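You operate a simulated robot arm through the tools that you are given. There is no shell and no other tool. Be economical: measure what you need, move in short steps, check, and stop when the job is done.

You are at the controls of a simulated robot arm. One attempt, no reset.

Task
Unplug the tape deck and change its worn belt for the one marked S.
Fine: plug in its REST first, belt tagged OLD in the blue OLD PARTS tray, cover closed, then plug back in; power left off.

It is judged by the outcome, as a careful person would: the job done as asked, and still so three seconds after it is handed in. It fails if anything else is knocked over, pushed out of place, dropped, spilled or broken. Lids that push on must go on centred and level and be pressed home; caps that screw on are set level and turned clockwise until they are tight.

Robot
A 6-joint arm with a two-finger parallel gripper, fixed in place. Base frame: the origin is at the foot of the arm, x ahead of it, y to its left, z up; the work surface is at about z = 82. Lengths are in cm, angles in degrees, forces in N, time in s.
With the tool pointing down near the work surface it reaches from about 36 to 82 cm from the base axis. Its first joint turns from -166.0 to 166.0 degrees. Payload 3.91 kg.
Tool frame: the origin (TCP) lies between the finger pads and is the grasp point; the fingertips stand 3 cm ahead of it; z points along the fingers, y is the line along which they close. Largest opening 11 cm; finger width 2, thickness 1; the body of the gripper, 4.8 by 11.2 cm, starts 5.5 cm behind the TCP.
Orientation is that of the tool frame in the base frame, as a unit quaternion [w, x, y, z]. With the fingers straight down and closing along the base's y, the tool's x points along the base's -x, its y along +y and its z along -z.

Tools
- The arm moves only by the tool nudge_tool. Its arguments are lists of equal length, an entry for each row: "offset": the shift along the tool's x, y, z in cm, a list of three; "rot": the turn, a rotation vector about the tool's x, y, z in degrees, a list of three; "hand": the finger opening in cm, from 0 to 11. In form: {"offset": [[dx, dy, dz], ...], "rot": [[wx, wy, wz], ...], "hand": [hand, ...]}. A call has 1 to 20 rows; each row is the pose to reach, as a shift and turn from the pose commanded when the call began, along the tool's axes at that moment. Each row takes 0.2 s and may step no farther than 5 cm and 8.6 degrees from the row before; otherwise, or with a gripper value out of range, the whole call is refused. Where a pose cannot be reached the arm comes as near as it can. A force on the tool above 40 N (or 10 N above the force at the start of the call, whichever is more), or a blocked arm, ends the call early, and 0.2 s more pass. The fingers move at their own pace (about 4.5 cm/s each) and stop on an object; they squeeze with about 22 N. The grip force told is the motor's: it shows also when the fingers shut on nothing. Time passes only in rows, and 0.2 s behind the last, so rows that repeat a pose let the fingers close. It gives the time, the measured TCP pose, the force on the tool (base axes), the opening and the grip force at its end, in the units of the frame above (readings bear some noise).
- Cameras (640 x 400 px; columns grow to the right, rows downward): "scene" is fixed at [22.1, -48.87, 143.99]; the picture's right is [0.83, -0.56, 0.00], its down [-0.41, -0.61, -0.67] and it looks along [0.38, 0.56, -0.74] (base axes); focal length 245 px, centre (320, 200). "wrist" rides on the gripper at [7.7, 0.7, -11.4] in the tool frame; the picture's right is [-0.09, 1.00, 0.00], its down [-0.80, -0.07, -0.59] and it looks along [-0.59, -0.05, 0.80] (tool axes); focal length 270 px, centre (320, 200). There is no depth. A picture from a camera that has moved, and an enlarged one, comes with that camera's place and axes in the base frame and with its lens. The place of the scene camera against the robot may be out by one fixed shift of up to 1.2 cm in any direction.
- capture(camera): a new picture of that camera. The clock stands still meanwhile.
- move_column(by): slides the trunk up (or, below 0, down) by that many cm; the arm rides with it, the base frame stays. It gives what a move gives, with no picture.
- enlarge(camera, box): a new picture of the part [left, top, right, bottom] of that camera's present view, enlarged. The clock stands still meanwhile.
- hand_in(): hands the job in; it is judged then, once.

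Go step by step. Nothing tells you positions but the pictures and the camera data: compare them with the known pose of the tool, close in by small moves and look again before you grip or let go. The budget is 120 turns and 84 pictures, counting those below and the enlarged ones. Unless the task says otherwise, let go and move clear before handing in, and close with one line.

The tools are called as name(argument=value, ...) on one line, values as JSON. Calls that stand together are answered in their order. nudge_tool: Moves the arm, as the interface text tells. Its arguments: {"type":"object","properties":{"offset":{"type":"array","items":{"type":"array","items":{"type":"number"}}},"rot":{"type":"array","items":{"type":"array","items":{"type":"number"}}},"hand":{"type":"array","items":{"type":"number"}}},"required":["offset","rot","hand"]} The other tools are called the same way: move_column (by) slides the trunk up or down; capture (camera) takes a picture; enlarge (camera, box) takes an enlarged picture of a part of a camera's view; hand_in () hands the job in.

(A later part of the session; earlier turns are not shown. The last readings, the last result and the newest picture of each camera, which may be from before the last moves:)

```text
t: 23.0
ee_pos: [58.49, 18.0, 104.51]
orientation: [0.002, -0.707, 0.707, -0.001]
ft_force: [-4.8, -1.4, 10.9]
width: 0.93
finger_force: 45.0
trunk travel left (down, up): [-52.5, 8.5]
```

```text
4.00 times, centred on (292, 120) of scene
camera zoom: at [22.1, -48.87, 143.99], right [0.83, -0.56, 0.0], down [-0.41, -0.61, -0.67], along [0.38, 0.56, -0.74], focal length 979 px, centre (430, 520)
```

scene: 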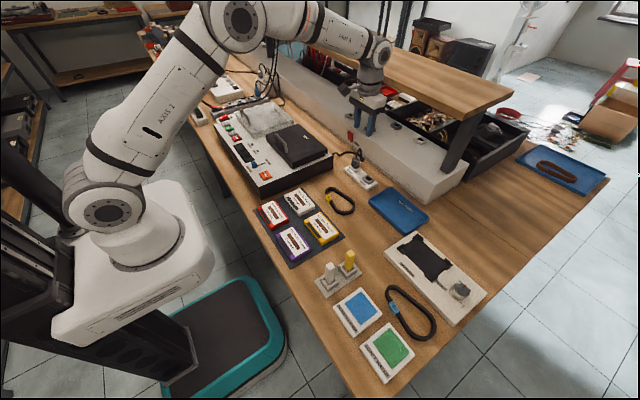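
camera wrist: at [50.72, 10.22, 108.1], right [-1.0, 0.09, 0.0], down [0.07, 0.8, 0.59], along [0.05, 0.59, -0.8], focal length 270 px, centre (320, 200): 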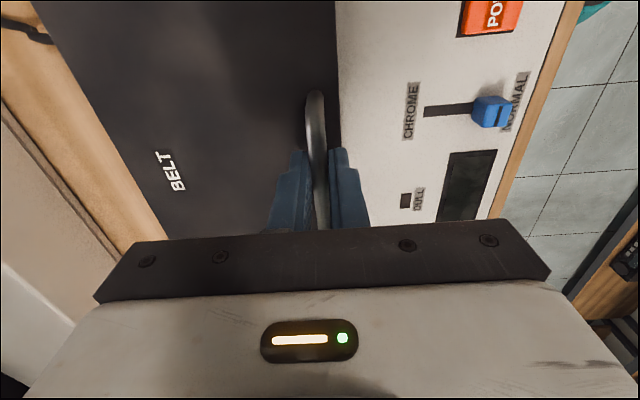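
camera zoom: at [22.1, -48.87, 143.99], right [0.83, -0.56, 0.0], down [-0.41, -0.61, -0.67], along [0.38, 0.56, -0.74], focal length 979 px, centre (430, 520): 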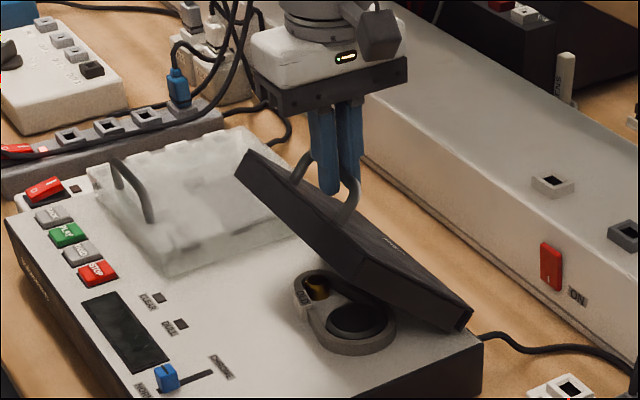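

I'll continue past vertical.

nudge_tool(offset=[[0, -1.2, -0.45], [0, -2.4, -0.8], [0, -3.6, -1.05], [0, -4.8, -1.15], [0, -6, -1.15], [0, -7.2, -1.05], [0, -8.4, -0.85], [0, -9.5, -0.5], [0, -10.5, -0.2], [0, -10.5, -0.2]], rot=[[0, 0, 0], [0, 0, 0], [0, 0, 0], [0, 0, 0], [0, 0, 0], [0, 0, 0], [0, 0, 0], [0, 0, 0], [0, 0, 0], [0, 0, 0]], hand=[0.3, 0.3, 0.3, 0.3, 0.3, 0.3, 0.3, 0.3, 0.3, 0.3])

enlarge(camera="scene", box=[230, 70, 355, 170])

```text
t: 24.4
ee_pos: [66.12, 17.93, 105.8]
orientation: [0.005, -0.706, 0.708, -0.004]
ft_force: [1.9, -1.0, 13.4]
width: 0.96
finger_force: 45.3
trunk travel left (down, up): [-52.5, 8.5]
stopped in row 7: the force on the tool passed its limit (the readings are from after the stop); the commanded pose is now the measured one
```

```text
4.00 times, centred on (292, 120) of scene
camera zoom: at [22.1, -48.87, 143.99], right [0.83, -0.56, 0.0], down [-0.41, -0.61, -0.67], along [0.38, 0.56, -0.74], focal length 979 px, centre (430, 520)
```

zoom: 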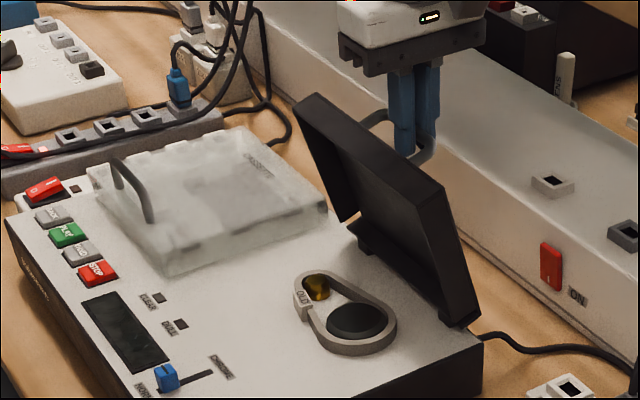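

The lid is nearly vertical. I'll ease the height a little and continue slowly to find its stop.

nudge_tool(offset=[[0, 0, -0.3], [0, -0.6, -0.4], [0, -1.2, -0.4], [0, -1.8, -0.3], [0, -1.8, -0.3]], rot=[[0, 0, 0], [0, 0, 0], [0, 0, 0], [0, 0, 0], [0, 0, 0]], hand=[0.3, 0.3, 0.3, 0.3, 0.3])

enlarge(camera="scene", box=[230, 70, 355, 170])

capture(camera="wrist")

```text
t: 25.6
ee_pos: [67.97, 17.85, 105.58]
orientation: [0.001, -0.706, 0.708, 0.0]
ft_force: [-5.6, -10.0, -24.5]
width: 0.96
finger_force: 44.6
trunk travel left (down, up): [-52.5, 8.5]
```

```text
4.00 times, centred on (292, 120) of scene
camera zoom: at [22.1, -48.87, 143.99], right [0.83, -0.56, 0.0], down [-0.41, -0.61, -0.67], along [0.38, 0.56, -0.74], focal length 979 px, centre (430, 520)
```

zoom: 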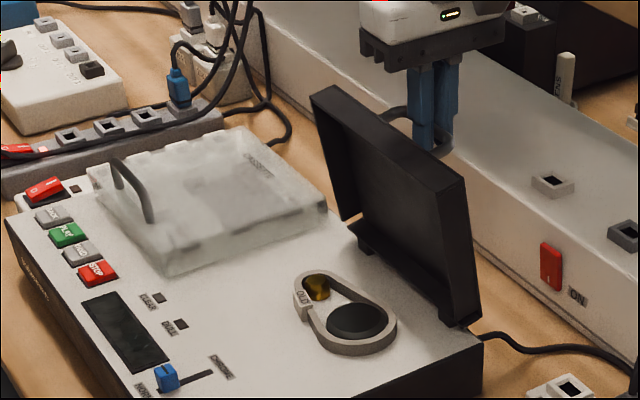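

```text
36 pictures are left
camera wrist: at [67.2, 10.22, 117.03], right [-1.0, 0.09, 0.0], down [0.07, 0.8, 0.6], along [0.05, 0.59, -0.8], focal length 270 px, centre (320, 200)
```

wrist: 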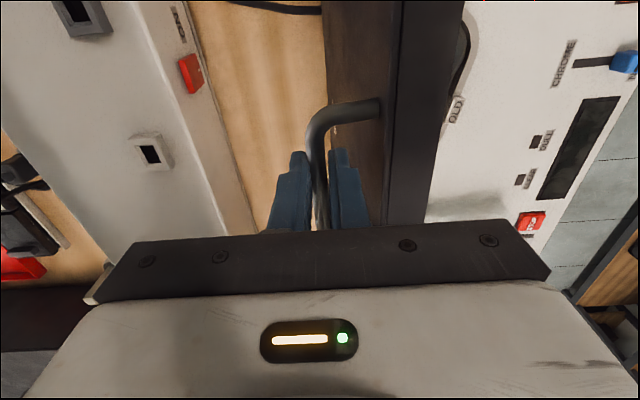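

The lid is slightly past vertical. I'll ease off the upward pull, go a bit further back, then open the fingers slightly and see whether it rests.

nudge_tool(offset=[[0, -0.3, 0.5], [0, -0.8, 0.8], [0, -1.2, 1.1], [0, -1.2, 1.1], [0, -1.2, 1.1], [0, -1.2, 1.1]], rot=[[0, 0, 0], [0, 0, 0], [0, 0, 0], [0, 0, 0], [0, 0, 0], [0, 0, 0]], hand=[0.3, 0.3, 0.3, 0.3, 1.8, 1.8])

enlarge(camera="scene", box=[230, 70, 355, 170])

```text
t: 27.0
ee_pos: [69.05, 18.1, 104.77]
orientation: [0.002, -0.706, 0.708, -0.001]
ft_force: [0.1, -0.1, -0.2]
width: 1.83
finger_force: 0.2
trunk travel left (down, up): [-52.5, 8.5]
```

```text
4.00 times, centred on (292, 120) of scene
camera zoom: at [22.1, -48.87, 143.99], right [0.83, -0.56, 0.0], down [-0.41, -0.61, -0.67], along [0.38, 0.56, -0.74], focal length 979 px, centre (430, 520)
```

zoom: 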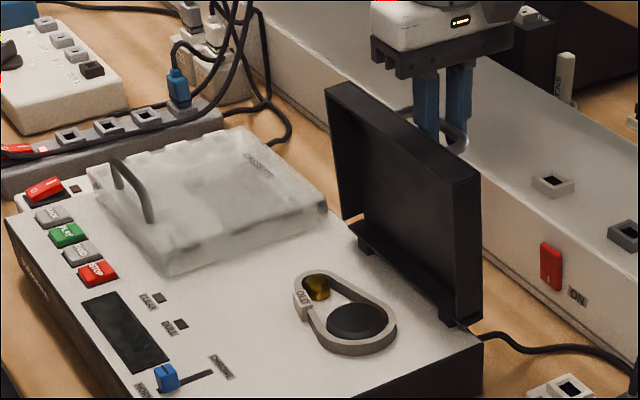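

The lid appears to rest open with no force on the tool. I'll withdraw upward and come back over the deck to view the belt.

nudge_tool(offset=[[0, 0, -2], [0, 0, -5], [0, 0, -8], [0, 4, -9], [0, 8, -9], [0, 12, -9], [0, 16, -8], [0, 16, -8]], rot=[[0, 0, 0], [0, 0, 0], [0, 0, 0], [0, 0, 0], [0, 0, 0], [0, 0, 0], [0, 0, 0], [0, 0, 0]], hand=[1.9, 1.9, 1.9, 3, 4, 4, 4, 4])

capture(camera="wrist")

enlarge(camera="scene", box=[230, 70, 355, 190])

```text
t: 28.8
ee_pos: [52.89, 18.1, 112.85]
orientation: [0.003, -0.707, 0.708, -0.001]
ft_force: [0.2, 0.8, 0.6]
width: 3.99
finger_force: 0.1
trunk travel left (down, up): [-52.5, 8.5]
```

```text
34 pictures are left
camera wrist: at [52.22, 10.36, 124.22], right [-1.0, 0.09, -0.01], down [0.07, 0.8, 0.6], along [0.06, 0.59, -0.8], focal length 270 px, centre (320, 200)
```

wrist: 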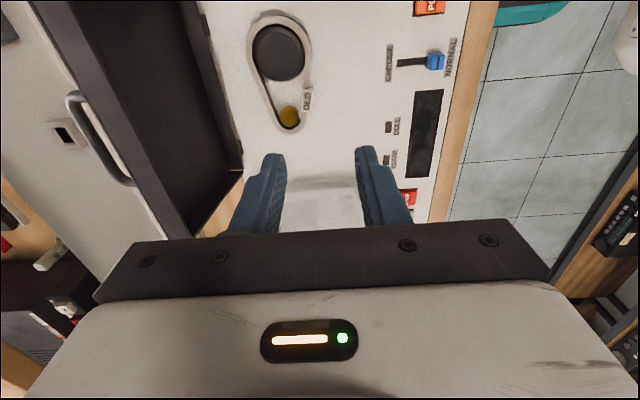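

```text
3.33 times, centred on (292, 130) of scene
camera zoom: at [22.1, -48.87, 143.99], right [0.83, -0.56, 0.0], down [-0.41, -0.61, -0.67], along [0.38, 0.56, -0.74], focal length 816 px, centre (412, 433)
```

zoom: 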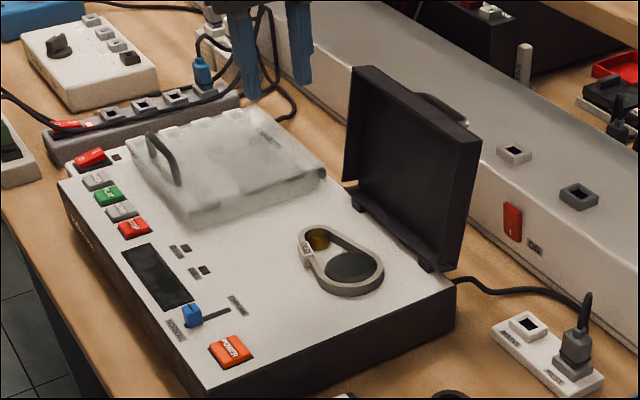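

The lid rests open and the OLD belt sits around the two pulleys. I'll enlarge it for its geometry, along with the S belt.

enlarge(camera="wrist", box=[220, 0, 340, 140])

enlarge(camera="scene", box=[280, 125, 360, 215])

```text
2.86 times, centred on (280, 70) of wrist
camera zoom: at [52.22, 10.36, 124.22], right [-1.0, 0.09, -0.01], down [0.07, 0.8, 0.6], along [0.06, 0.59, -0.8], focal length 772 px, centre (434, 571)
```

zoom: 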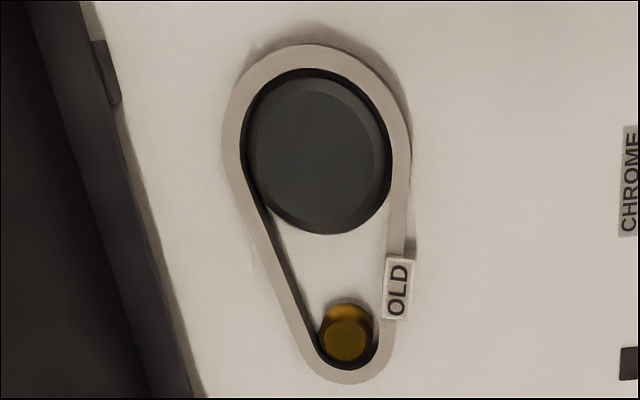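

```text
4.44 times, centred on (320, 170) of scene
camera zoom: at [22.1, -48.87, 143.99], right [0.83, -0.56, 0.0], down [-0.41, -0.61, -0.67], along [0.38, 0.56, -0.74], focal length 1088 px, centre (320, 333)
```

zoom: 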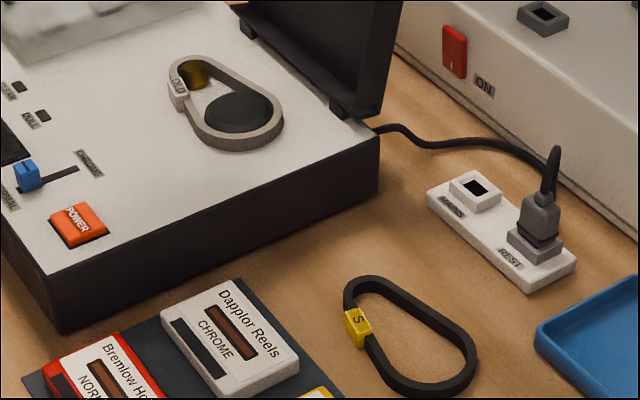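

The OLD tag is near (55, 20), on a strand tilted about 16° from y, between the big pulley (57.4, 14.9) and the small one (57.5, 21.9). The S belt lies in nearly the same orientation. I'll yaw the tool to suit and hover above the tag.

nudge_tool(offset=[[-0.6, -0.7, 4.5], [-1.3, -1.4, 9], [-1.9, -2.06, 13], [-1.9, -2.06, 14.8], [-1.9, -2.06, 14.8]], rot=[[0, 0, 5], [0, 0, 10], [0, 0, 15.7], [0, 0, 15.7], [0, 0, 15.7]], hand=[3, 2.8, 2.8, 2.8, 2.8])

enlarge(camera="wrist", box=[200, 50, 440, 230])

```text
t: 30.0
ee_pos: [55.19, 19.84, 97.98]
orientation: [0.003, -0.603, 0.798, -0.002]
ft_force: [-0.1, -1.2, 0.2]
width: 2.82
finger_force: 0.1
trunk travel left (down, up): [-52.5, 8.5]
```

```text
2.22 times, centred on (320, 140) of wrist
camera zoom: at [52.29, 12.52, 109.35], right [-0.93, 0.36, -0.01], down [0.28, 0.75, 0.6], along [0.22, 0.56, -0.8], focal length 601 px, centre (320, 333)
```

zoom: 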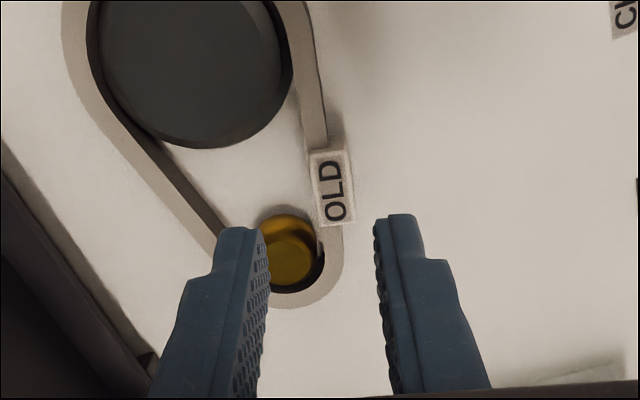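

The tag lies 0.37 cm to the tool's +y side. I'll correct that, descend and close on the tag.

nudge_tool(offset=[[-0.05, 0.37, 0], [-0.05, 0.37, 2.5], [-0.05, 0.37, 4.2], [-0.05, 0.37, 5.2], [-0.05, 0.37, 5.2]], rot=[[0, 0, 0], [0, 0, 0], [0, 0, 0], [0, 0, 0], [0, 0, 0]], hand=[2.3, 2.3, 2.3, 2.3, 2.3])

enlarge(camera="wrist", box=[240, 90, 400, 210])

enlarge(camera="scene", box=[265, 110, 345, 170])

```text
t: 31.2
ee_pos: [54.96, 19.97, 92.6]
orientation: [0.003, -0.603, 0.798, -0.001]
ft_force: [-0.4, 0.4, -0.1]
width: 2.31
finger_force: 0.1
trunk travel left (down, up): [-52.5, 8.5]
```

```text
3.33 times, centred on (320, 150) of wrist
camera zoom: at [52.13, 12.73, 103.97], right [-0.93, 0.36, -0.01], down [0.28, 0.75, 0.6], along [0.22, 0.56, -0.8], focal length 901 px, centre (320, 367)
```

zoom: 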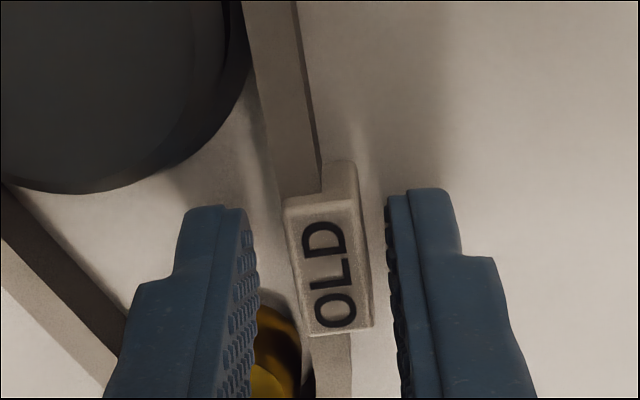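

```text
6.67 times, centred on (305, 140) of scene
camera zoom: at [22.1, -48.87, 143.99], right [0.83, -0.56, 0.0], down [-0.41, -0.61, -0.67], along [0.38, 0.56, -0.74], focal length 1632 px, centre (420, 600)
```

zoom: 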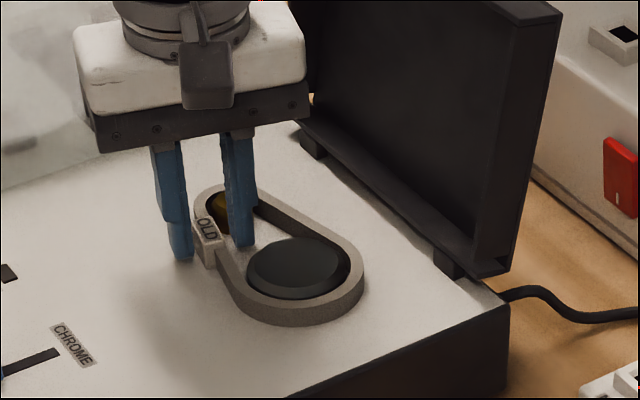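

The fingers straddle the tag well. I'll close and lift straight up.

nudge_tool(offset=[[0, 0, 0], [0, 0, 0], [0, 0, 0], [0, 0, -0.5], [0, 0, -1.2], [0, 0, -2.5], [0, 0, -4.5], [0, 0, -7], [0, 0, -7]], rot=[[0, 0, 0], [0, 0, 0], [0, 0, 0], [0, 0, 0], [0, 0, 0], [0, 0, 0], [0, 0, 0], [0, 0, 0], [0, 0, 0]], hand=[0.8, 0.5, 0.5, 0.5, 0.5, 0.5, 0.5, 0.5, 0.5])

capture(camera="wrist")

capture(camera="scene")

```text
t: 33.2
ee_pos: [54.51, 20.05, 99.7]
orientation: [0.003, -0.603, 0.798, -0.001]
ft_force: [0.0, -0.6, -0.9]
width: 1.18
finger_force: 21.7
trunk travel left (down, up): [-52.5, 8.5]
```

```text
27 pictures are left
camera wrist: at [51.72, 12.77, 111.08], right [-0.93, 0.36, -0.01], down [0.28, 0.75, 0.6], along [0.22, 0.56, -0.8], focal length 270 px, centre (320, 200)
```

wrist: 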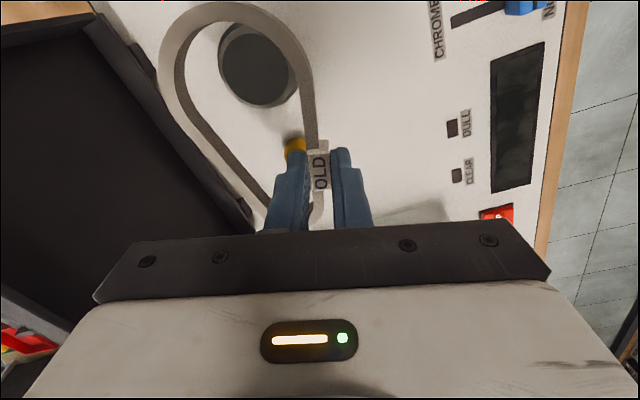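

```text
26 pictures are left
```

scene: 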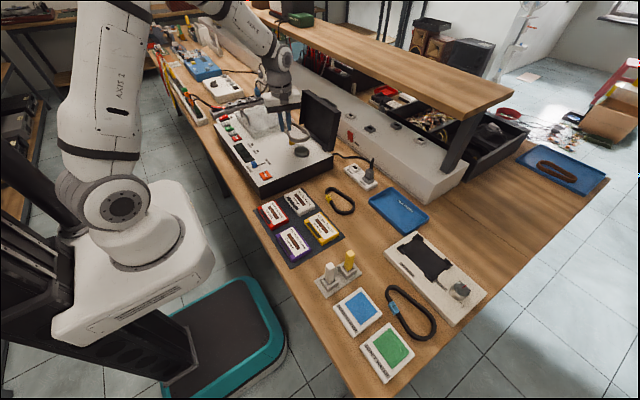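

The old belt is lifted cleanly. The OLD PARTS tray is centred near (71.2, -21.5), so I'll carry the belt there, clear of the lid and plug.

nudge_tool(offset=[[3.82, -1.19, 0], [7.64, -2.38, 0], [11.46, -3.57, 0], [15.3, -4.77, 0], [19.1, -5.96, 0], [21.98, -9.65, 0], [24.86, -13.34, 0], [27.74, -17.03, 0], [30.6, -20.7, 0], [33.5, -24.4, 0], [33.5, -24.4, 4], [33.5, -24.4, 8], [33.5, -24.4, 10], [33.5, -24.4, 10]], rot=[[0, 0, 0], [0, 0, 0], [0, 0, 0], [0, 0, 0], [0, 0, 0], [0, 0, 0], [0, 0, 0], [0, 0, 0], [0, 0, 0], [0, 0, 0], [0, 0, 0], [0, 0, 0], [0, 0, 0], [0, 0, 0]], hand=[0.5, 0.5, 0.5, 0.5, 0.5, 0.5, 0.5, 0.5, 0.5, 0.5, 0.5, 0.5, 0.5, 0.5])

enlarge(camera="scene", box=[310, 130, 450, 250])

capture(camera="wrist")

```text
t: 36.2
ee_pos: [69.45, -18.9, 89.8]
orientation: [0.004, -0.603, 0.798, -0.001]
ft_force: [0.3, 0.5, -0.5]
width: 1.18
finger_force: 22.2
trunk travel left (down, up): [-52.5, 8.5]
```

```text
3.33 times, centred on (380, 190) of scene
camera zoom: at [22.1, -48.87, 143.99], right [0.83, -0.56, 0.0], down [-0.41, -0.61, -0.67], along [0.38, 0.56, -0.74], focal length 816 px, centre (120, 233)
```

zoom: 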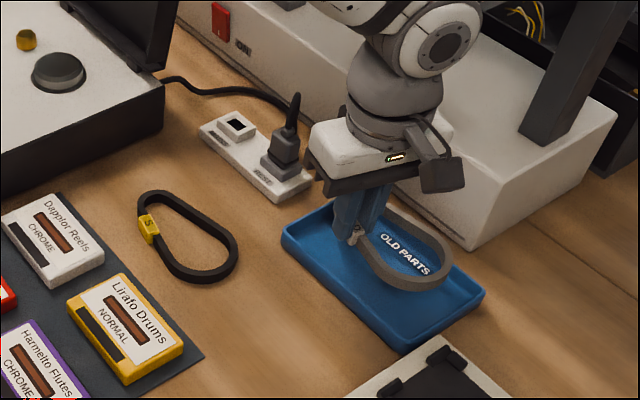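

```text
24 pictures are left
camera wrist: at [66.52, -26.11, 101.22], right [-0.93, 0.36, -0.01], down [0.28, 0.75, 0.6], along [0.22, 0.56, -0.8], focal length 270 px, centre (320, 200)
```

wrist: 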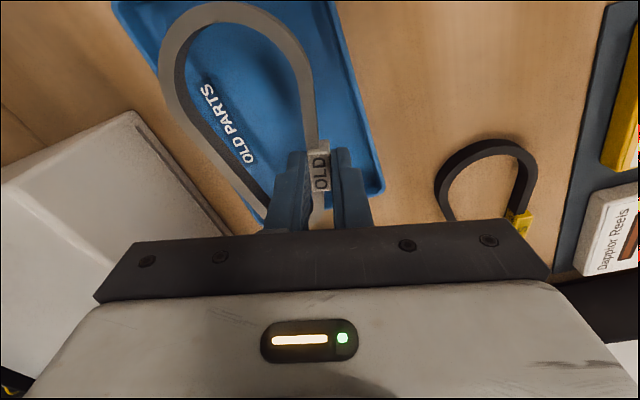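

The belt is over the tray and fits. I'll lower it to the tray floor and release with a small opening.

nudge_tool(offset=[[0.3, 0, 1.5], [0.3, 0, 2.7], [0.3, 0, 3.4], [0.3, 0, 3.6], [0.3, 0, 3.6], [0.3, 0, 3.6], [0.3, 0, 3.6], [0.3, 0, 2], [0.3, 0, -1.5], [0.3, 0, -6], [0.3, 0, -10], [0.3, 0, -10]], rot=[[0, 0, 0], [0, 0, 0], [0, 0, 0], [0, 0, 0], [0, 0, 0], [0, 0, 0], [0, 0, 0], [0, 0, 0], [0, 0, 0], [0, 0, 0], [0, 0, 0], [0, 0, 0]], hand=[0.5, 0.5, 0.5, 0.5, 0.5, 2, 2, 2, 2, 2, 2, 2])

enlarge(camera="scene", box=[310, 150, 450, 250])

```text
t: 38.8
ee_pos: [68.87, -19.05, 99.83]
orientation: [0.003, -0.603, 0.798, -0.001]
ft_force: [0.2, 0.2, -0.4]
width: 2.03
finger_force: 0.0
trunk travel left (down, up): [-52.5, 8.5]
```

```text
4.00 times, centred on (380, 200) of scene
camera zoom: at [22.1, -48.87, 143.99], right [0.83, -0.56, 0.0], down [-0.41, -0.61, -0.67], along [0.38, 0.56, -0.74], focal length 979 px, centre (80, 200)
```

zoom: 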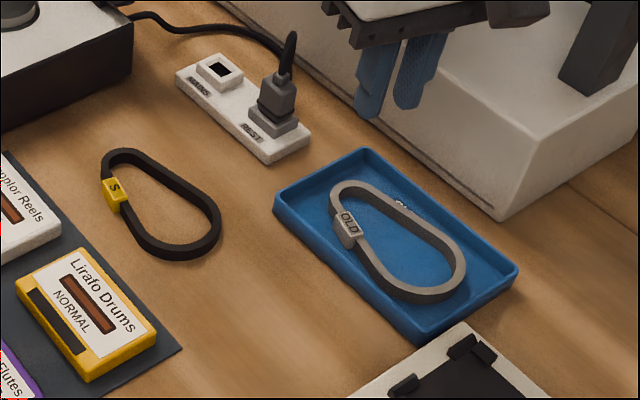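

The old belt lies flat in the tray. Now I'll hover above the S belt's tag at about (55.9, -4.9).

nudge_tool(offset=[[-2, 3.3, 0], [-4, 6.5, 0], [-6, 9.8, 0], [-8, 13.1, 0], [-10.07, 16.35, 1], [-10.07, 16.35, 5], [-10.07, 16.35, 8.5], [-10.07, 16.35, 8.5]], rot=[[0, 0, 0], [0, 0, 0], [0, 0, 0], [0, 0, 0], [0, 0, 0], [0, 0, 0], [0, 0, 0], [0, 0, 0]], hand=[2.3, 2.3, 2.3, 2.3, 2.3, 2.3, 2.3, 2.3])

capture(camera="wrist")

```text
t: 40.6
ee_pos: [56.01, -5.3, 91.15]
orientation: [0.003, -0.604, 0.797, -0.001]
ft_force: [0.1, 1.0, -0.1]
width: 2.31
finger_force: 0.0
trunk travel left (down, up): [-52.5, 8.5]
```

```text
22 pictures are left
camera wrist: at [53.13, -12.48, 102.57], right [-0.93, 0.36, -0.01], down [0.28, 0.75, 0.6], along [0.22, 0.56, -0.8], focal length 270 px, centre (320, 200)
```

wrist: 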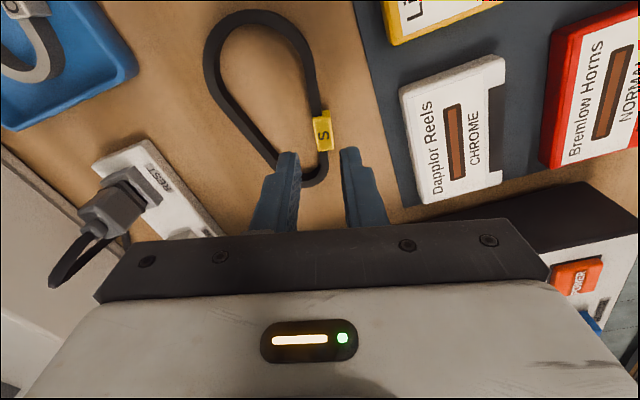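

The S tag is close to the TCP. I'll enlarge to measure its tilt before gripping.

enlarge(camera="wrist", box=[190, 0, 390, 200])

```text
2.00 times, centred on (290, 100) of wrist
camera zoom: at [53.13, -12.48, 102.57], right [-0.93, 0.36, -0.01], down [0.28, 0.75, 0.6], along [0.22, 0.56, -0.8], focal length 541 px, centre (380, 400)
```

zoom: 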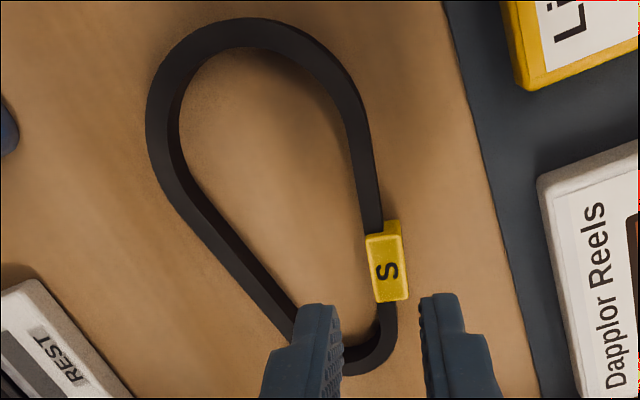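

The S tag's tilt is about 13°, 2° off the tool's, and it lies 0.25 cm to +y. I'll correct both, descend and grip, then lift.

nudge_tool(offset=[[0, 0.25, 1], [0, 0.25, 3], [0, 0.25, 4.8], [0, 0.25, 5.6], [0, 0.25, 5.6]], rot=[[0, 0, -2], [0, 0, -2], [0, 0, -2], [0, 0, -2], [0, 0, -2]], hand=[2.3, 2.3, 2.3, 2.3, 2.3])

enlarge(camera="wrist", box=[240, 90, 400, 210])

```text
t: 41.8
ee_pos: [55.86, -4.93, 85.42]
orientation: [0.003, -0.617, 0.787, -0.002]
ft_force: [-0.4, 0.5, 0.0]
width: 2.28
finger_force: 0.1
trunk travel left (down, up): [-52.5, 8.5]
```

```text
3.33 times, centred on (320, 150) of wrist
camera zoom: at [53.32, -12.22, 96.85], right [-0.95, 0.32, -0.01], down [0.26, 0.76, 0.6], along [0.2, 0.56, -0.8], focal length 901 px, centre (320, 367)
```

zoom: 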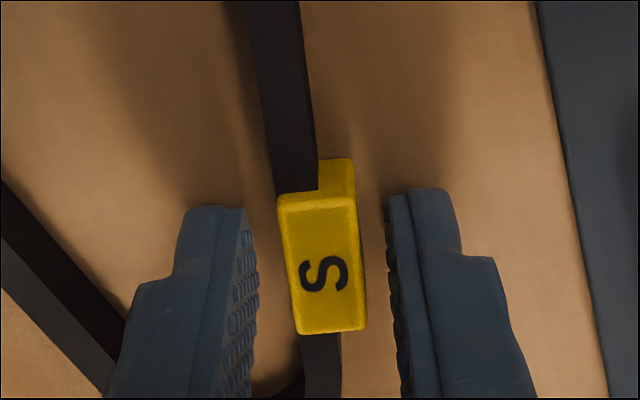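

The view matches the OLD grip almost exactly. I'll close, lift, and carry the belt to a hover above the pulleys, restoring the 2° yaw.

nudge_tool(offset=[[0, 0, 0], [0, 0, 0], [0, 0, 0], [0, 0, -2], [0, 0, -6], [0, 0, -10], [0, 0, -14], [-4, 1.17, -14], [-8, 2.33, -14], [-12, 3.5, -14], [-16, 4.66, -14], [-20, 5.83, -14], [-23.95, 6.99, -14], [-23.95, 6.99, -12], [-23.95, 6.99, -12]], rot=[[0, 0, 0], [0, 0, 0], [0, 0, 0], [0, 0, 0], [0, 0, 0], [0, 0, 0], [0, 0, 0], [0, 0, 0], [0, 0, 0], [0, 0, 1], [0, 0, 2], [0, 0, 2], [0, 0, 2], [0, 0, 2], [0, 0, 2]], hand=[0.8, 0.5, 0.5, 0.5, 0.5, 0.5, 0.5, 0.5, 0.5, 0.5, 0.5, 0.5, 0.5, 0.5, 0.5])

capture(camera="wrist")

enlarge(camera="scene", box=[255, 100, 355, 180])

```text
t: 45.0
ee_pos: [54.71, 20.17, 97.79]
orientation: [0.003, -0.603, 0.798, -0.001]
ft_force: [0.0, 0.7, -0.4]
width: 1.18
finger_force: 22.2
trunk travel left (down, up): [-52.5, 8.5]
```

```text
19 pictures are left
camera wrist: at [51.84, 12.93, 109.18], right [-0.93, 0.36, -0.01], down [0.28, 0.75, 0.6], along [0.22, 0.56, -0.8], focal length 270 px, centre (320, 200)
```

wrist: 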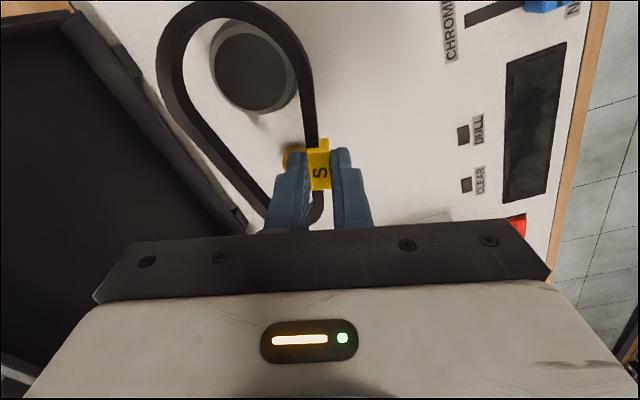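

```text
5.00 times, centred on (305, 140) of scene
camera zoom: at [22.1, -48.87, 143.99], right [0.83, -0.56, 0.0], down [-0.41, -0.61, -0.67], along [0.38, 0.56, -0.74], focal length 1224 px, centre (395, 500)
```

zoom: 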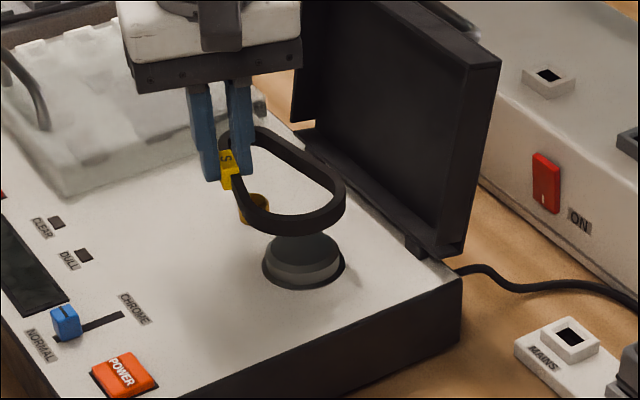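

The belt hangs level over the pulleys and is about 1.5° off in yaw. I'll correct that and come down to just above the pulley tops for a check.

nudge_tool(offset=[[0, 0, 1], [0, 0, 2.3], [0, 0, 2.3]], rot=[[0, 0, 1.5], [0, 0, 1.5], [0, 0, 1.5]], hand=[0.5, 0.5, 0.5])

enlarge(camera="wrist", box=[140, 0, 380, 200])

enlarge(camera="scene", box=[275, 115, 335, 165])

```text
t: 45.8
ee_pos: [54.7, 19.98, 95.27]
orientation: [0.002, -0.593, 0.806, -0.001]
ft_force: [0.3, -0.8, -0.7]
width: 1.18
finger_force: 22.3
trunk travel left (down, up): [-52.5, 8.5]
```

```text
2.00 times, centred on (260, 100) of wrist
camera zoom: at [51.61, 12.84, 106.69], right [-0.93, 0.38, -0.01], down [0.3, 0.74, 0.6], along [0.23, 0.55, -0.8], focal length 541 px, centre (440, 400)
```

zoom: 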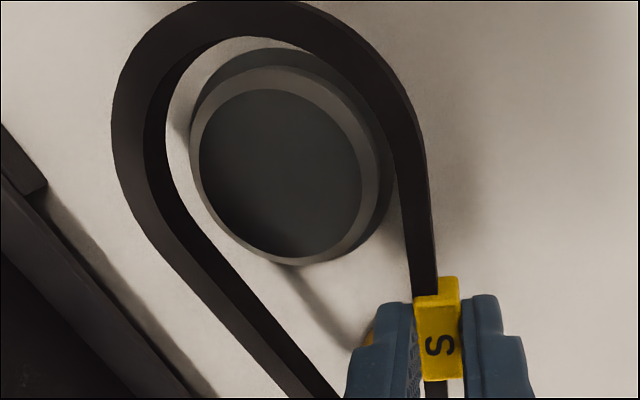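

```text
8.00 times, centred on (305, 140) of scene
camera zoom: at [22.1, -48.87, 143.99], right [0.83, -0.56, 0.0], down [-0.41, -0.61, -0.67], along [0.38, 0.56, -0.74], focal length 1959 px, centre (440, 680)
```

zoom: 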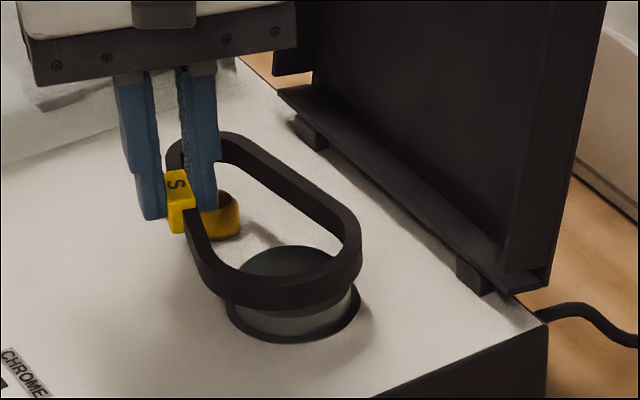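

The ring needs to shift about 0.3 cm toward +y and 0.2 cm toward +x to centre on the big pulley. I'll apply that and descend slowly, watching the force.

nudge_tool(offset=[[-0.28, -0.22, 0], [-0.28, -0.22, 0.6], [-0.28, -0.22, 1.1], [-0.28, -0.22, 1.5], [-0.28, -0.22, 1.5]], rot=[[0, 0, 0], [0, 0, 0], [0, 0, 0], [0, 0, 0], [0, 0, 0]], hand=[0.5, 0.5, 0.5, 0.5, 0.5])

enlarge(camera="wrist", box=[140, 0, 380, 200])

```text
t: 47.0
ee_pos: [55.12, 20.29, 93.75]
orientation: [0.003, -0.592, 0.806, -0.001]
ft_force: [0.0, 1.2, -0.4]
width: 1.19
finger_force: 22.0
trunk travel left (down, up): [-52.5, 8.5]
```

```text
2.00 times, centred on (260, 100) of wrist
camera zoom: at [52.06, 13.07, 105.24], right [-0.93, 0.38, -0.01], down [0.3, 0.74, 0.6], along [0.23, 0.55, -0.8], focal length 541 px, centre (440, 400)
```

zoom: 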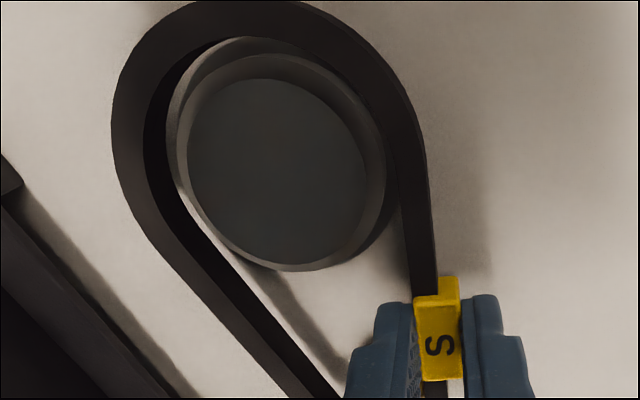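

The pulley now sits inside the ring with no contact force. I'll continue down to the deck.

nudge_tool(offset=[[0, 0, 0.4], [0, 0, 0.8], [0, 0, 1.1], [0, 0, 1.1]], rot=[[0, 0, 0], [0, 0, 0], [0, 0, 0], [0, 0, 0]], hand=[0.5, 0.5, 0.5, 0.5])

enlarge(camera="wrist", box=[140, 0, 380, 200])

enlarge(camera="scene", box=[275, 115, 335, 165])

```text
t: 48.0
ee_pos: [55.01, 20.08, 92.85]
orientation: [0.003, -0.594, 0.805, -0.001]
ft_force: [-3.8, 3.1, 3.4]
width: 1.18
finger_force: 22.8
trunk travel left (down, up): [-52.5, 8.5]
```

```text
2.00 times, centred on (260, 100) of wrist
camera zoom: at [52.0, 13.07, 104.29], right [-0.93, 0.38, -0.01], down [0.3, 0.74, 0.6], along [0.23, 0.55, -0.8], focal length 541 px, centre (440, 400)
```

zoom: 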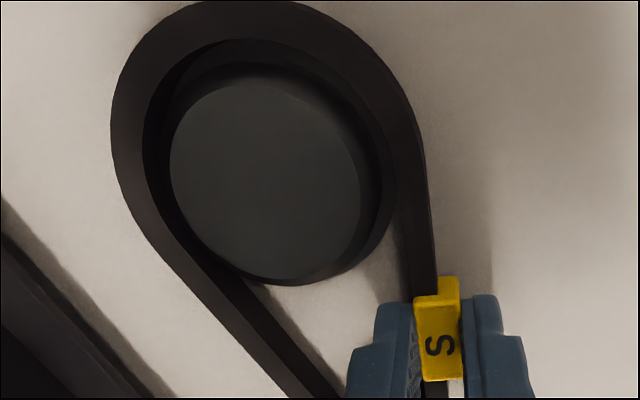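

```text
8.00 times, centred on (305, 140) of scene
camera zoom: at [22.1, -48.87, 143.99], right [0.83, -0.56, 0.0], down [-0.41, -0.61, -0.67], along [0.38, 0.56, -0.74], focal length 1959 px, centre (440, 680)
```

zoom: 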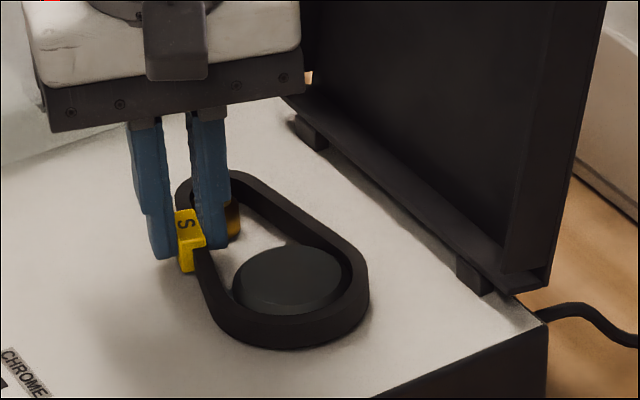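

The belt is around both pulleys. I'll press a touch further, release, and rise.

nudge_tool(offset=[[0, 0, 0.2], [0, 0, 0.35], [0, 0, 0.35], [0, 0, 0.2], [0, 0, 0.2], [0, 0, 0.2], [0, 0, -2], [0, 0, -5], [0, 0, -9], [0, 0, -13], [0, 0, -17], [0, 0, -19], [0, 0, -19]], rot=[[0, 0, 0], [0, 0, 0], [0, 0, 0], [0, 0, 0], [0, 0, 0], [0, 0, 0], [0, 0, 0], [0, 0, 0], [0, 0, 0], [0, 0, 0], [0, 0, 0], [0, 0, 0], [0, 0, 0]], hand=[0.5, 0.5, 0.5, 1.8, 2.2, 2.2, 2.2, 2.2, 2.2, 2, 1.8, 1.8, 1.8])

enlarge(camera="scene", box=[265, 75, 345, 165])

```text
t: 50.8
ee_pos: [54.84, 20.02, 111.77]
orientation: [0.003, -0.593, 0.806, -0.001]
ft_force: [0.2, -0.5, 0.0]
width: 1.81
finger_force: 0.0
trunk travel left (down, up): [-52.5, 8.5]
```

```text
4.44 times, centred on (305, 120) of scene
camera zoom: at [22.1, -48.87, 143.99], right [0.83, -0.56, 0.0], down [-0.41, -0.61, -0.67], along [0.38, 0.56, -0.74], focal length 1088 px, centre (387, 556)
```

zoom: 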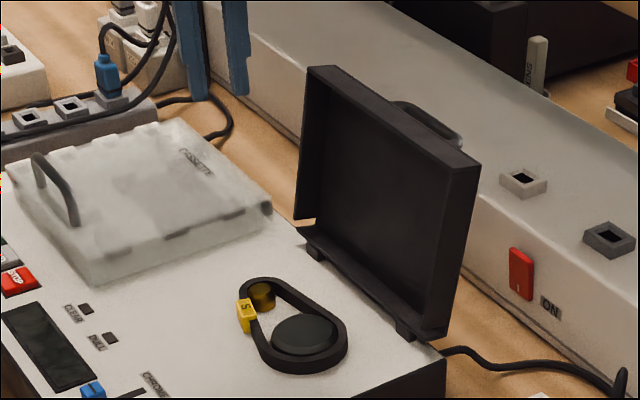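

The S belt is seated flat. The lid has leaned a little further back, so I'll hover above the handle with the tool squared up and look.

nudge_tool(offset=[[-0.6, -3.3, -1], [-1.2, -6.6, -2.2], [-1.8, -9.9, -2.2], [-2.4, -13.2, -2.2], [-3.04, -16.5, -2.2], [-3.04, -16.5, -2.2]], rot=[[0, 0, -4], [0, 0, -8], [0, 0, -12], [0, 0, -16], [0, 0, -17.2], [0, 0, -17.2]], hand=[2, 2.2, 2.2, 2.2, 2.2, 2.2])

capture(camera="wrist")

```text
t: 52.2
ee_pos: [71.51, 18.02, 114.07]
orientation: [0.003, -0.706, 0.708, -0.002]
ft_force: [-1.0, 1.2, -0.4]
width: 2.21
finger_force: 0.1
trunk travel left (down, up): [-52.5, 8.5]
```

```text
11 pictures are left
camera wrist: at [70.68, 10.35, 125.34], right [-1.0, 0.09, -0.01], down [0.07, 0.8, 0.6], along [0.06, 0.59, -0.8], focal length 270 px, centre (320, 200)
```

wrist: 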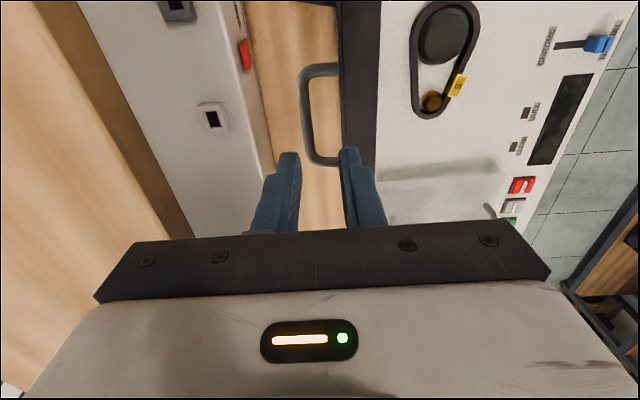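

The lid leans about 108° open, with the bar at about (72.7, 17.9, 101.6) and 2.7 cm of gap to the lid edge. I'll come down over the bar and check.

nudge_tool(offset=[[0, -1.1, 0], [0, -1.1, 4], [0, -1.1, 7.5], [0, -1.1, 9.5], [0, -1.1, 11], [0, -1.1, 11]], rot=[[0, 0, 0], [0, 0, 0], [0, 0, 0], [0, 0, 0], [0, 0, 0], [0, 0, 0]], hand=[2.2, 2.2, 2.2, 2.2, 2.2, 2.2])

capture(camera="wrist")

```text
t: 53.6
ee_pos: [72.72, 18.24, 102.98]
orientation: [0.003, -0.706, 0.708, -0.002]
ft_force: [-0.1, -0.4, -0.5]
width: 2.21
finger_force: 0.0
trunk travel left (down, up): [-52.5, 8.5]
```

```text
10 pictures are left
camera wrist: at [71.85, 10.62, 114.37], right [-1.0, 0.09, -0.01], down [0.07, 0.8, 0.6], along [0.06, 0.59, -0.8], focal length 270 px, centre (320, 200)
```

wrist: 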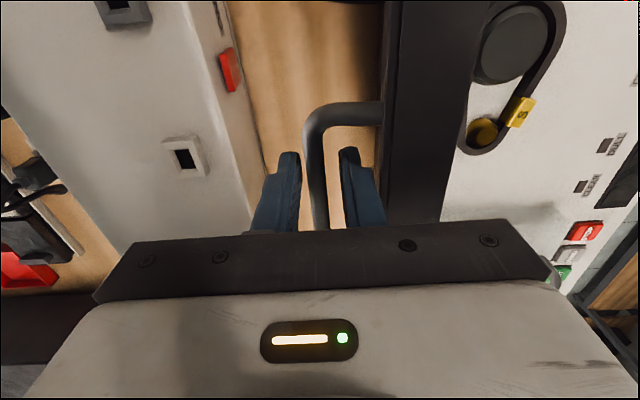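

The bar sits between the fingers. I'll close on it and swing the lid back along the fitted arc (hinge about (64.3, 90.6), radius 13.75).

nudge_tool(offset=[[0, 0, 0], [0, 0, 0], [0, 0.8, -0.6], [0, 1.6, -1.07], [0, 2.45, -1.5], [0, 3.33, -1.89], [0, 4.25, -2.2], [0, 5.16, -2.47], [0, 6.1, -2.65], [0, 7.05, -2.79], [0, 8, -2.85], [0, 8.97, -2.85], [0, 9.9, -2.77], [0, 10.87, -2.63], [0, 11.8, -2.42], [0, 12.73, -2.16], [0, 13.6, -1.82], [0, 14.5, -1.43], [0, 14.5, -1.43]], rot=[[0, 0, 0], [0, 0, 0], [0, 0, 0], [0, 0, 0], [0, 0, 0], [0, 0, 0], [0, 0, 0], [0, 0, 0], [0, 0, 0], [0, 0, 0], [0, 0, 0], [0, 0, 0], [0, 0, 0], [0, 0, 0], [0, 0, 0], [0, 0, 0], [0, 0, 0], [0, 0, 0], [0, 0, 0]], hand=[0.5, 0.3, 0.3, 0.3, 0.3, 0.3, 0.3, 0.3, 0.3, 0.3, 0.3, 0.3, 0.3, 0.3, 0.3, 0.3, 0.3, 0.3, 0.3])

enlarge(camera="scene", box=[230, 70, 355, 170])

```text
t: 55.5
ee_pos: [67.4, 18.29, 105.1]
orientation: [0.0, -0.706, 0.708, 0.001]
ft_force: [-3.2, 6.5, -11.6]
width: 0.92
finger_force: 45.6
trunk travel left (down, up): [-52.5, 8.5]
stopped in row 9: the force on the tool passed its limit (the readings are from after the stop); the commanded pose is now the measured one
```

```text
4.00 times, centred on (292, 120) of scene
camera zoom: at [22.1, -48.87, 143.99], right [0.83, -0.56, 0.0], down [-0.41, -0.61, -0.67], along [0.38, 0.56, -0.74], focal length 979 px, centre (430, 520)
```

zoom: 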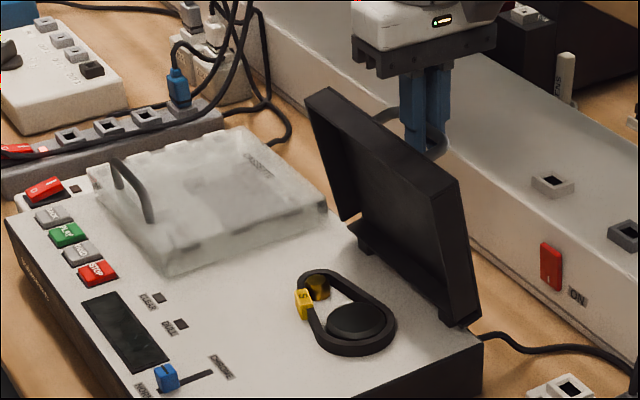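

The grip was pulling slightly high on this arc. I'll continue with the path lowered by 0.4 cm.

nudge_tool(offset=[[0, 0, 0.4], [0, 0.9, 0.2], [0, 1.76, 0.1], [0, 2.7, 0.05], [0, 3.68, 0.05], [0, 4.6, 0.13], [0, 5.58, 0.27], [0, 6.5, 0.47], [0, 7.44, 0.74], [0, 8.3, 1.07], [0, 9.21, 1.47], [0, 9.21, 1.47]], rot=[[0, 0, 0], [0, 0, 0], [0, 0, 0], [0, 0, 0], [0, 0, 0], [0, 0, 0], [0, 0, 0], [0, 0, 0], [0, 0, 0], [0, 0, 0], [0, 0, 0], [0, 0, 0]], hand=[0.3, 0.3, 0.3, 0.3, 0.3, 0.3, 0.3, 0.3, 0.3, 0.3, 0.3, 0.3])

```text
t: 58.1
ee_pos: [58.11, 18.28, 103.65]
orientation: [-0.001, 0.707, -0.707, 0.001]
ft_force: [-0.1, 17.6, -2.1]
width: 0.93
finger_force: 45.3
trunk travel left (down, up): [-52.5, 8.5]
```

That is going smoothly. I'll continue down to nearly closed.

nudge_tool(offset=[[-0.2, 0.8, 0.45], [-0.2, 1.6, 0.95], [-0.2, 2.35, 1.53], [-0.2, 3.1, 2.15], [-0.2, 3.78, 2.83], [-0.2, 4.42, 3.54], [-0.2, 5.0, 4.3], [-0.2, 5.54, 5.1], [-0.2, 6.0, 5.95], [-0.2, 6.43, 6.8], [-0.2, 6.65, 7.3], [-0.2, 6.65, 7.3]], rot=[[0, 0, 0], [0, 0, 0], [0, 0, 0], [0, 0, 0], [0, 0, 0], [0, 0, 0], [0, 0, 0], [0, 0, 0], [0, 0, 0], [0, 0, 0], [0, 0, 0], [0, 0, 0]], hand=[0.3, 0.3, 0.3, 0.3, 0.3, 0.3, 0.3, 0.3, 0.3, 0.3, 0.3, 0.3])

enlarge(camera="scene", box=[230, 80, 355, 180])

```text
t: 60.7
ee_pos: [51.53, 18.19, 96.28]
orientation: [-0.002, 0.707, -0.707, 0.0]
ft_force: [-5.2, -3.5, 1.3]
width: 0.93
finger_force: 45.2
trunk travel left (down, up): [-52.5, 8.5]
```

```text
4.00 times, centred on (292, 130) of scene
camera zoom: at [22.1, -48.87, 143.99], right [0.83, -0.56, 0.0], down [-0.41, -0.61, -0.67], along [0.38, 0.56, -0.74], focal length 979 px, centre (430, 480)
```

zoom: 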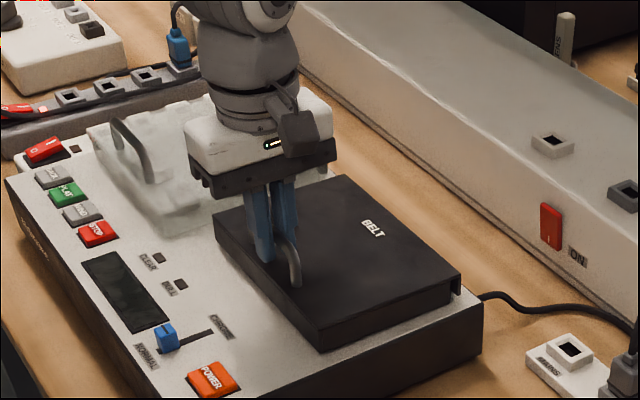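

Nearly closed. I'll press it down the last bit until it resists.

nudge_tool(offset=[[0, 0.1, 0.3], [0, 0.15, 0.6], [0, 0.15, 0.9], [0, 0.15, 0.9]], rot=[[0, 0, 0], [0, 0, 0], [0, 0, 0], [0, 0, 0]], hand=[0.3, 0.3, 0.3, 0.3])

```text
t: 61.7
ee_pos: [51.48, 18.18, 95.75]
orientation: [0.004, -0.706, 0.708, -0.001]
ft_force: [-4.7, -13.6, 33.6]
width: 0.94
finger_force: 45.1
trunk travel left (down, up): [-52.5, 8.5]
```

It resists at 34 N, so the cover is closed. I'll release, rise, and move above the plug with the tool turned back 90°.

nudge_tool(offset=[[0, 0, -0.4], [0, 0, -0.4], [0, 0, -0.4], [0, 0, -4], [0, 0, -8.5], [2.01, -1.7, -8.5], [4.02, -3.4, -8.5], [6.04, -5.1, -8.5], [8.05, -6.8, -8.5], [10.06, -8.5, -8.5], [12.08, -10.2, -8.5], [14.1, -11.9, -8.5], [16.1, -13.6, -8.5], [18.1, -15.3, -8.5], [20.1, -17, -8.5], [22.1, -18.7, -8], [24.15, -20.4, -7.5], [24.15, -20.4, -7.5]], rot=[[0, 0, 0], [0, 0, 0], [0, 0, 0], [0, 0, 0], [0, 0, 0], [0, 0, 7.5], [0, 0, 15], [0, 0, 22.5], [0, 0, 30], [0, 0, 37.5], [0, 0, 45], [0, 0, 52.5], [0, 0, 60], [0, 0, 67.5], [0, 0, 75], [0, 0, 82.5], [0, 0, 90], [0, 0, 90]], hand=[0.5, 2.2, 2.8, 2.8, 3, 4, 5, 5, 5, 5, 5, 5, 5, 5, 5, 5, 5, 5])

capture(camera="wrist")

```text
t: 65.5
ee_pos: [71.93, -5.8, 103.15]
orientation: [0.001, 0.001, 1.0, 0.0]
ft_force: [1.8, 0.1, 0.6]
width: 5.0
finger_force: 0.1
trunk travel left (down, up): [-52.5, 8.5]
```

```text
7 pictures are left
camera wrist: at [64.11, -5.11, 114.5], right [0.09, 1.0, 0.0], down [0.8, -0.07, 0.6], along [0.59, -0.05, -0.8], focal length 270 px, centre (320, 200)
```

wrist: 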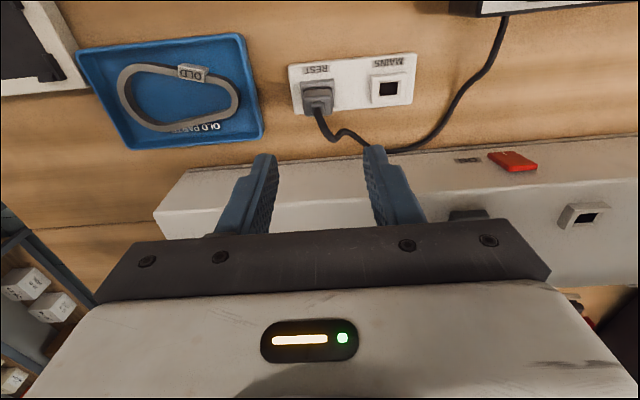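

The cover is closed and the tool is above the plug, which is at (72.1, -5.9) as left. I'll descend to grip height, grip and pull straight up.

nudge_tool(offset=[[0, -0.1, 4.5], [0, -0.1, 9], [0, -0.1, 12.5], [0, -0.1, 14.7], [0, -0.1, 14.7]], rot=[[0, 0, 0], [0, 0, 0], [0, 0, 0], [0, 0, 0], [0, 0, 0]], hand=[5, 5, 5, 5, 5])

```text
t: 66.7
ee_pos: [71.85, -6.04, 88.6]
orientation: [0.002, 0.001, 1.0, 0.001]
ft_force: [0.4, 0.5, -0.4]
width: 5.02
finger_force: 0.0
trunk travel left (down, up): [-52.5, 8.5]
```

nudge_tool(offset=[[-0.15, 0, 0.1], [-0.15, 0, 0.1], [-0.15, 0, 0.1], [-0.15, 0, 0.1]], rot=[[0, 0, 0], [0, 0, 0], [0, 0, 0], [0, 0, 0]], hand=[3, 1.5, 1.5, 1.5])

enlarge(camera="wrist", box=[220, 60, 420, 220])

```text
t: 67.7
ee_pos: [71.89, -5.97, 88.53]
orientation: [0.001, 0.0, 1.0, 0.001]
ft_force: [0.5, 0.0, -0.5]
width: 2.86
finger_force: 22.1
trunk travel left (down, up): [-52.5, 8.5]
```

```text
2.50 times, centred on (320, 140) of wrist
camera zoom: at [64.17, -5.28, 99.92], right [0.09, 1.0, 0.0], down [0.8, -0.07, 0.6], along [0.59, -0.05, -0.8], focal length 676 px, centre (320, 350)
```

zoom: 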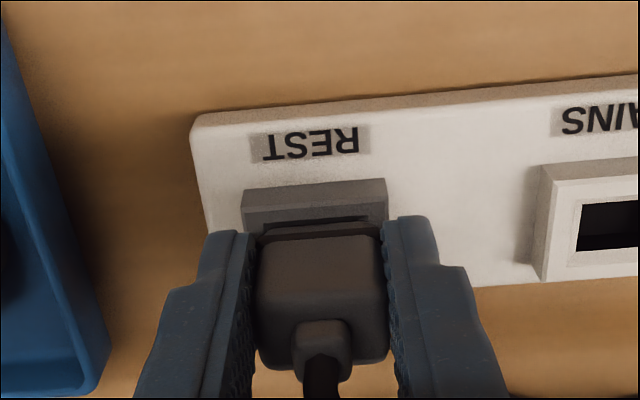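

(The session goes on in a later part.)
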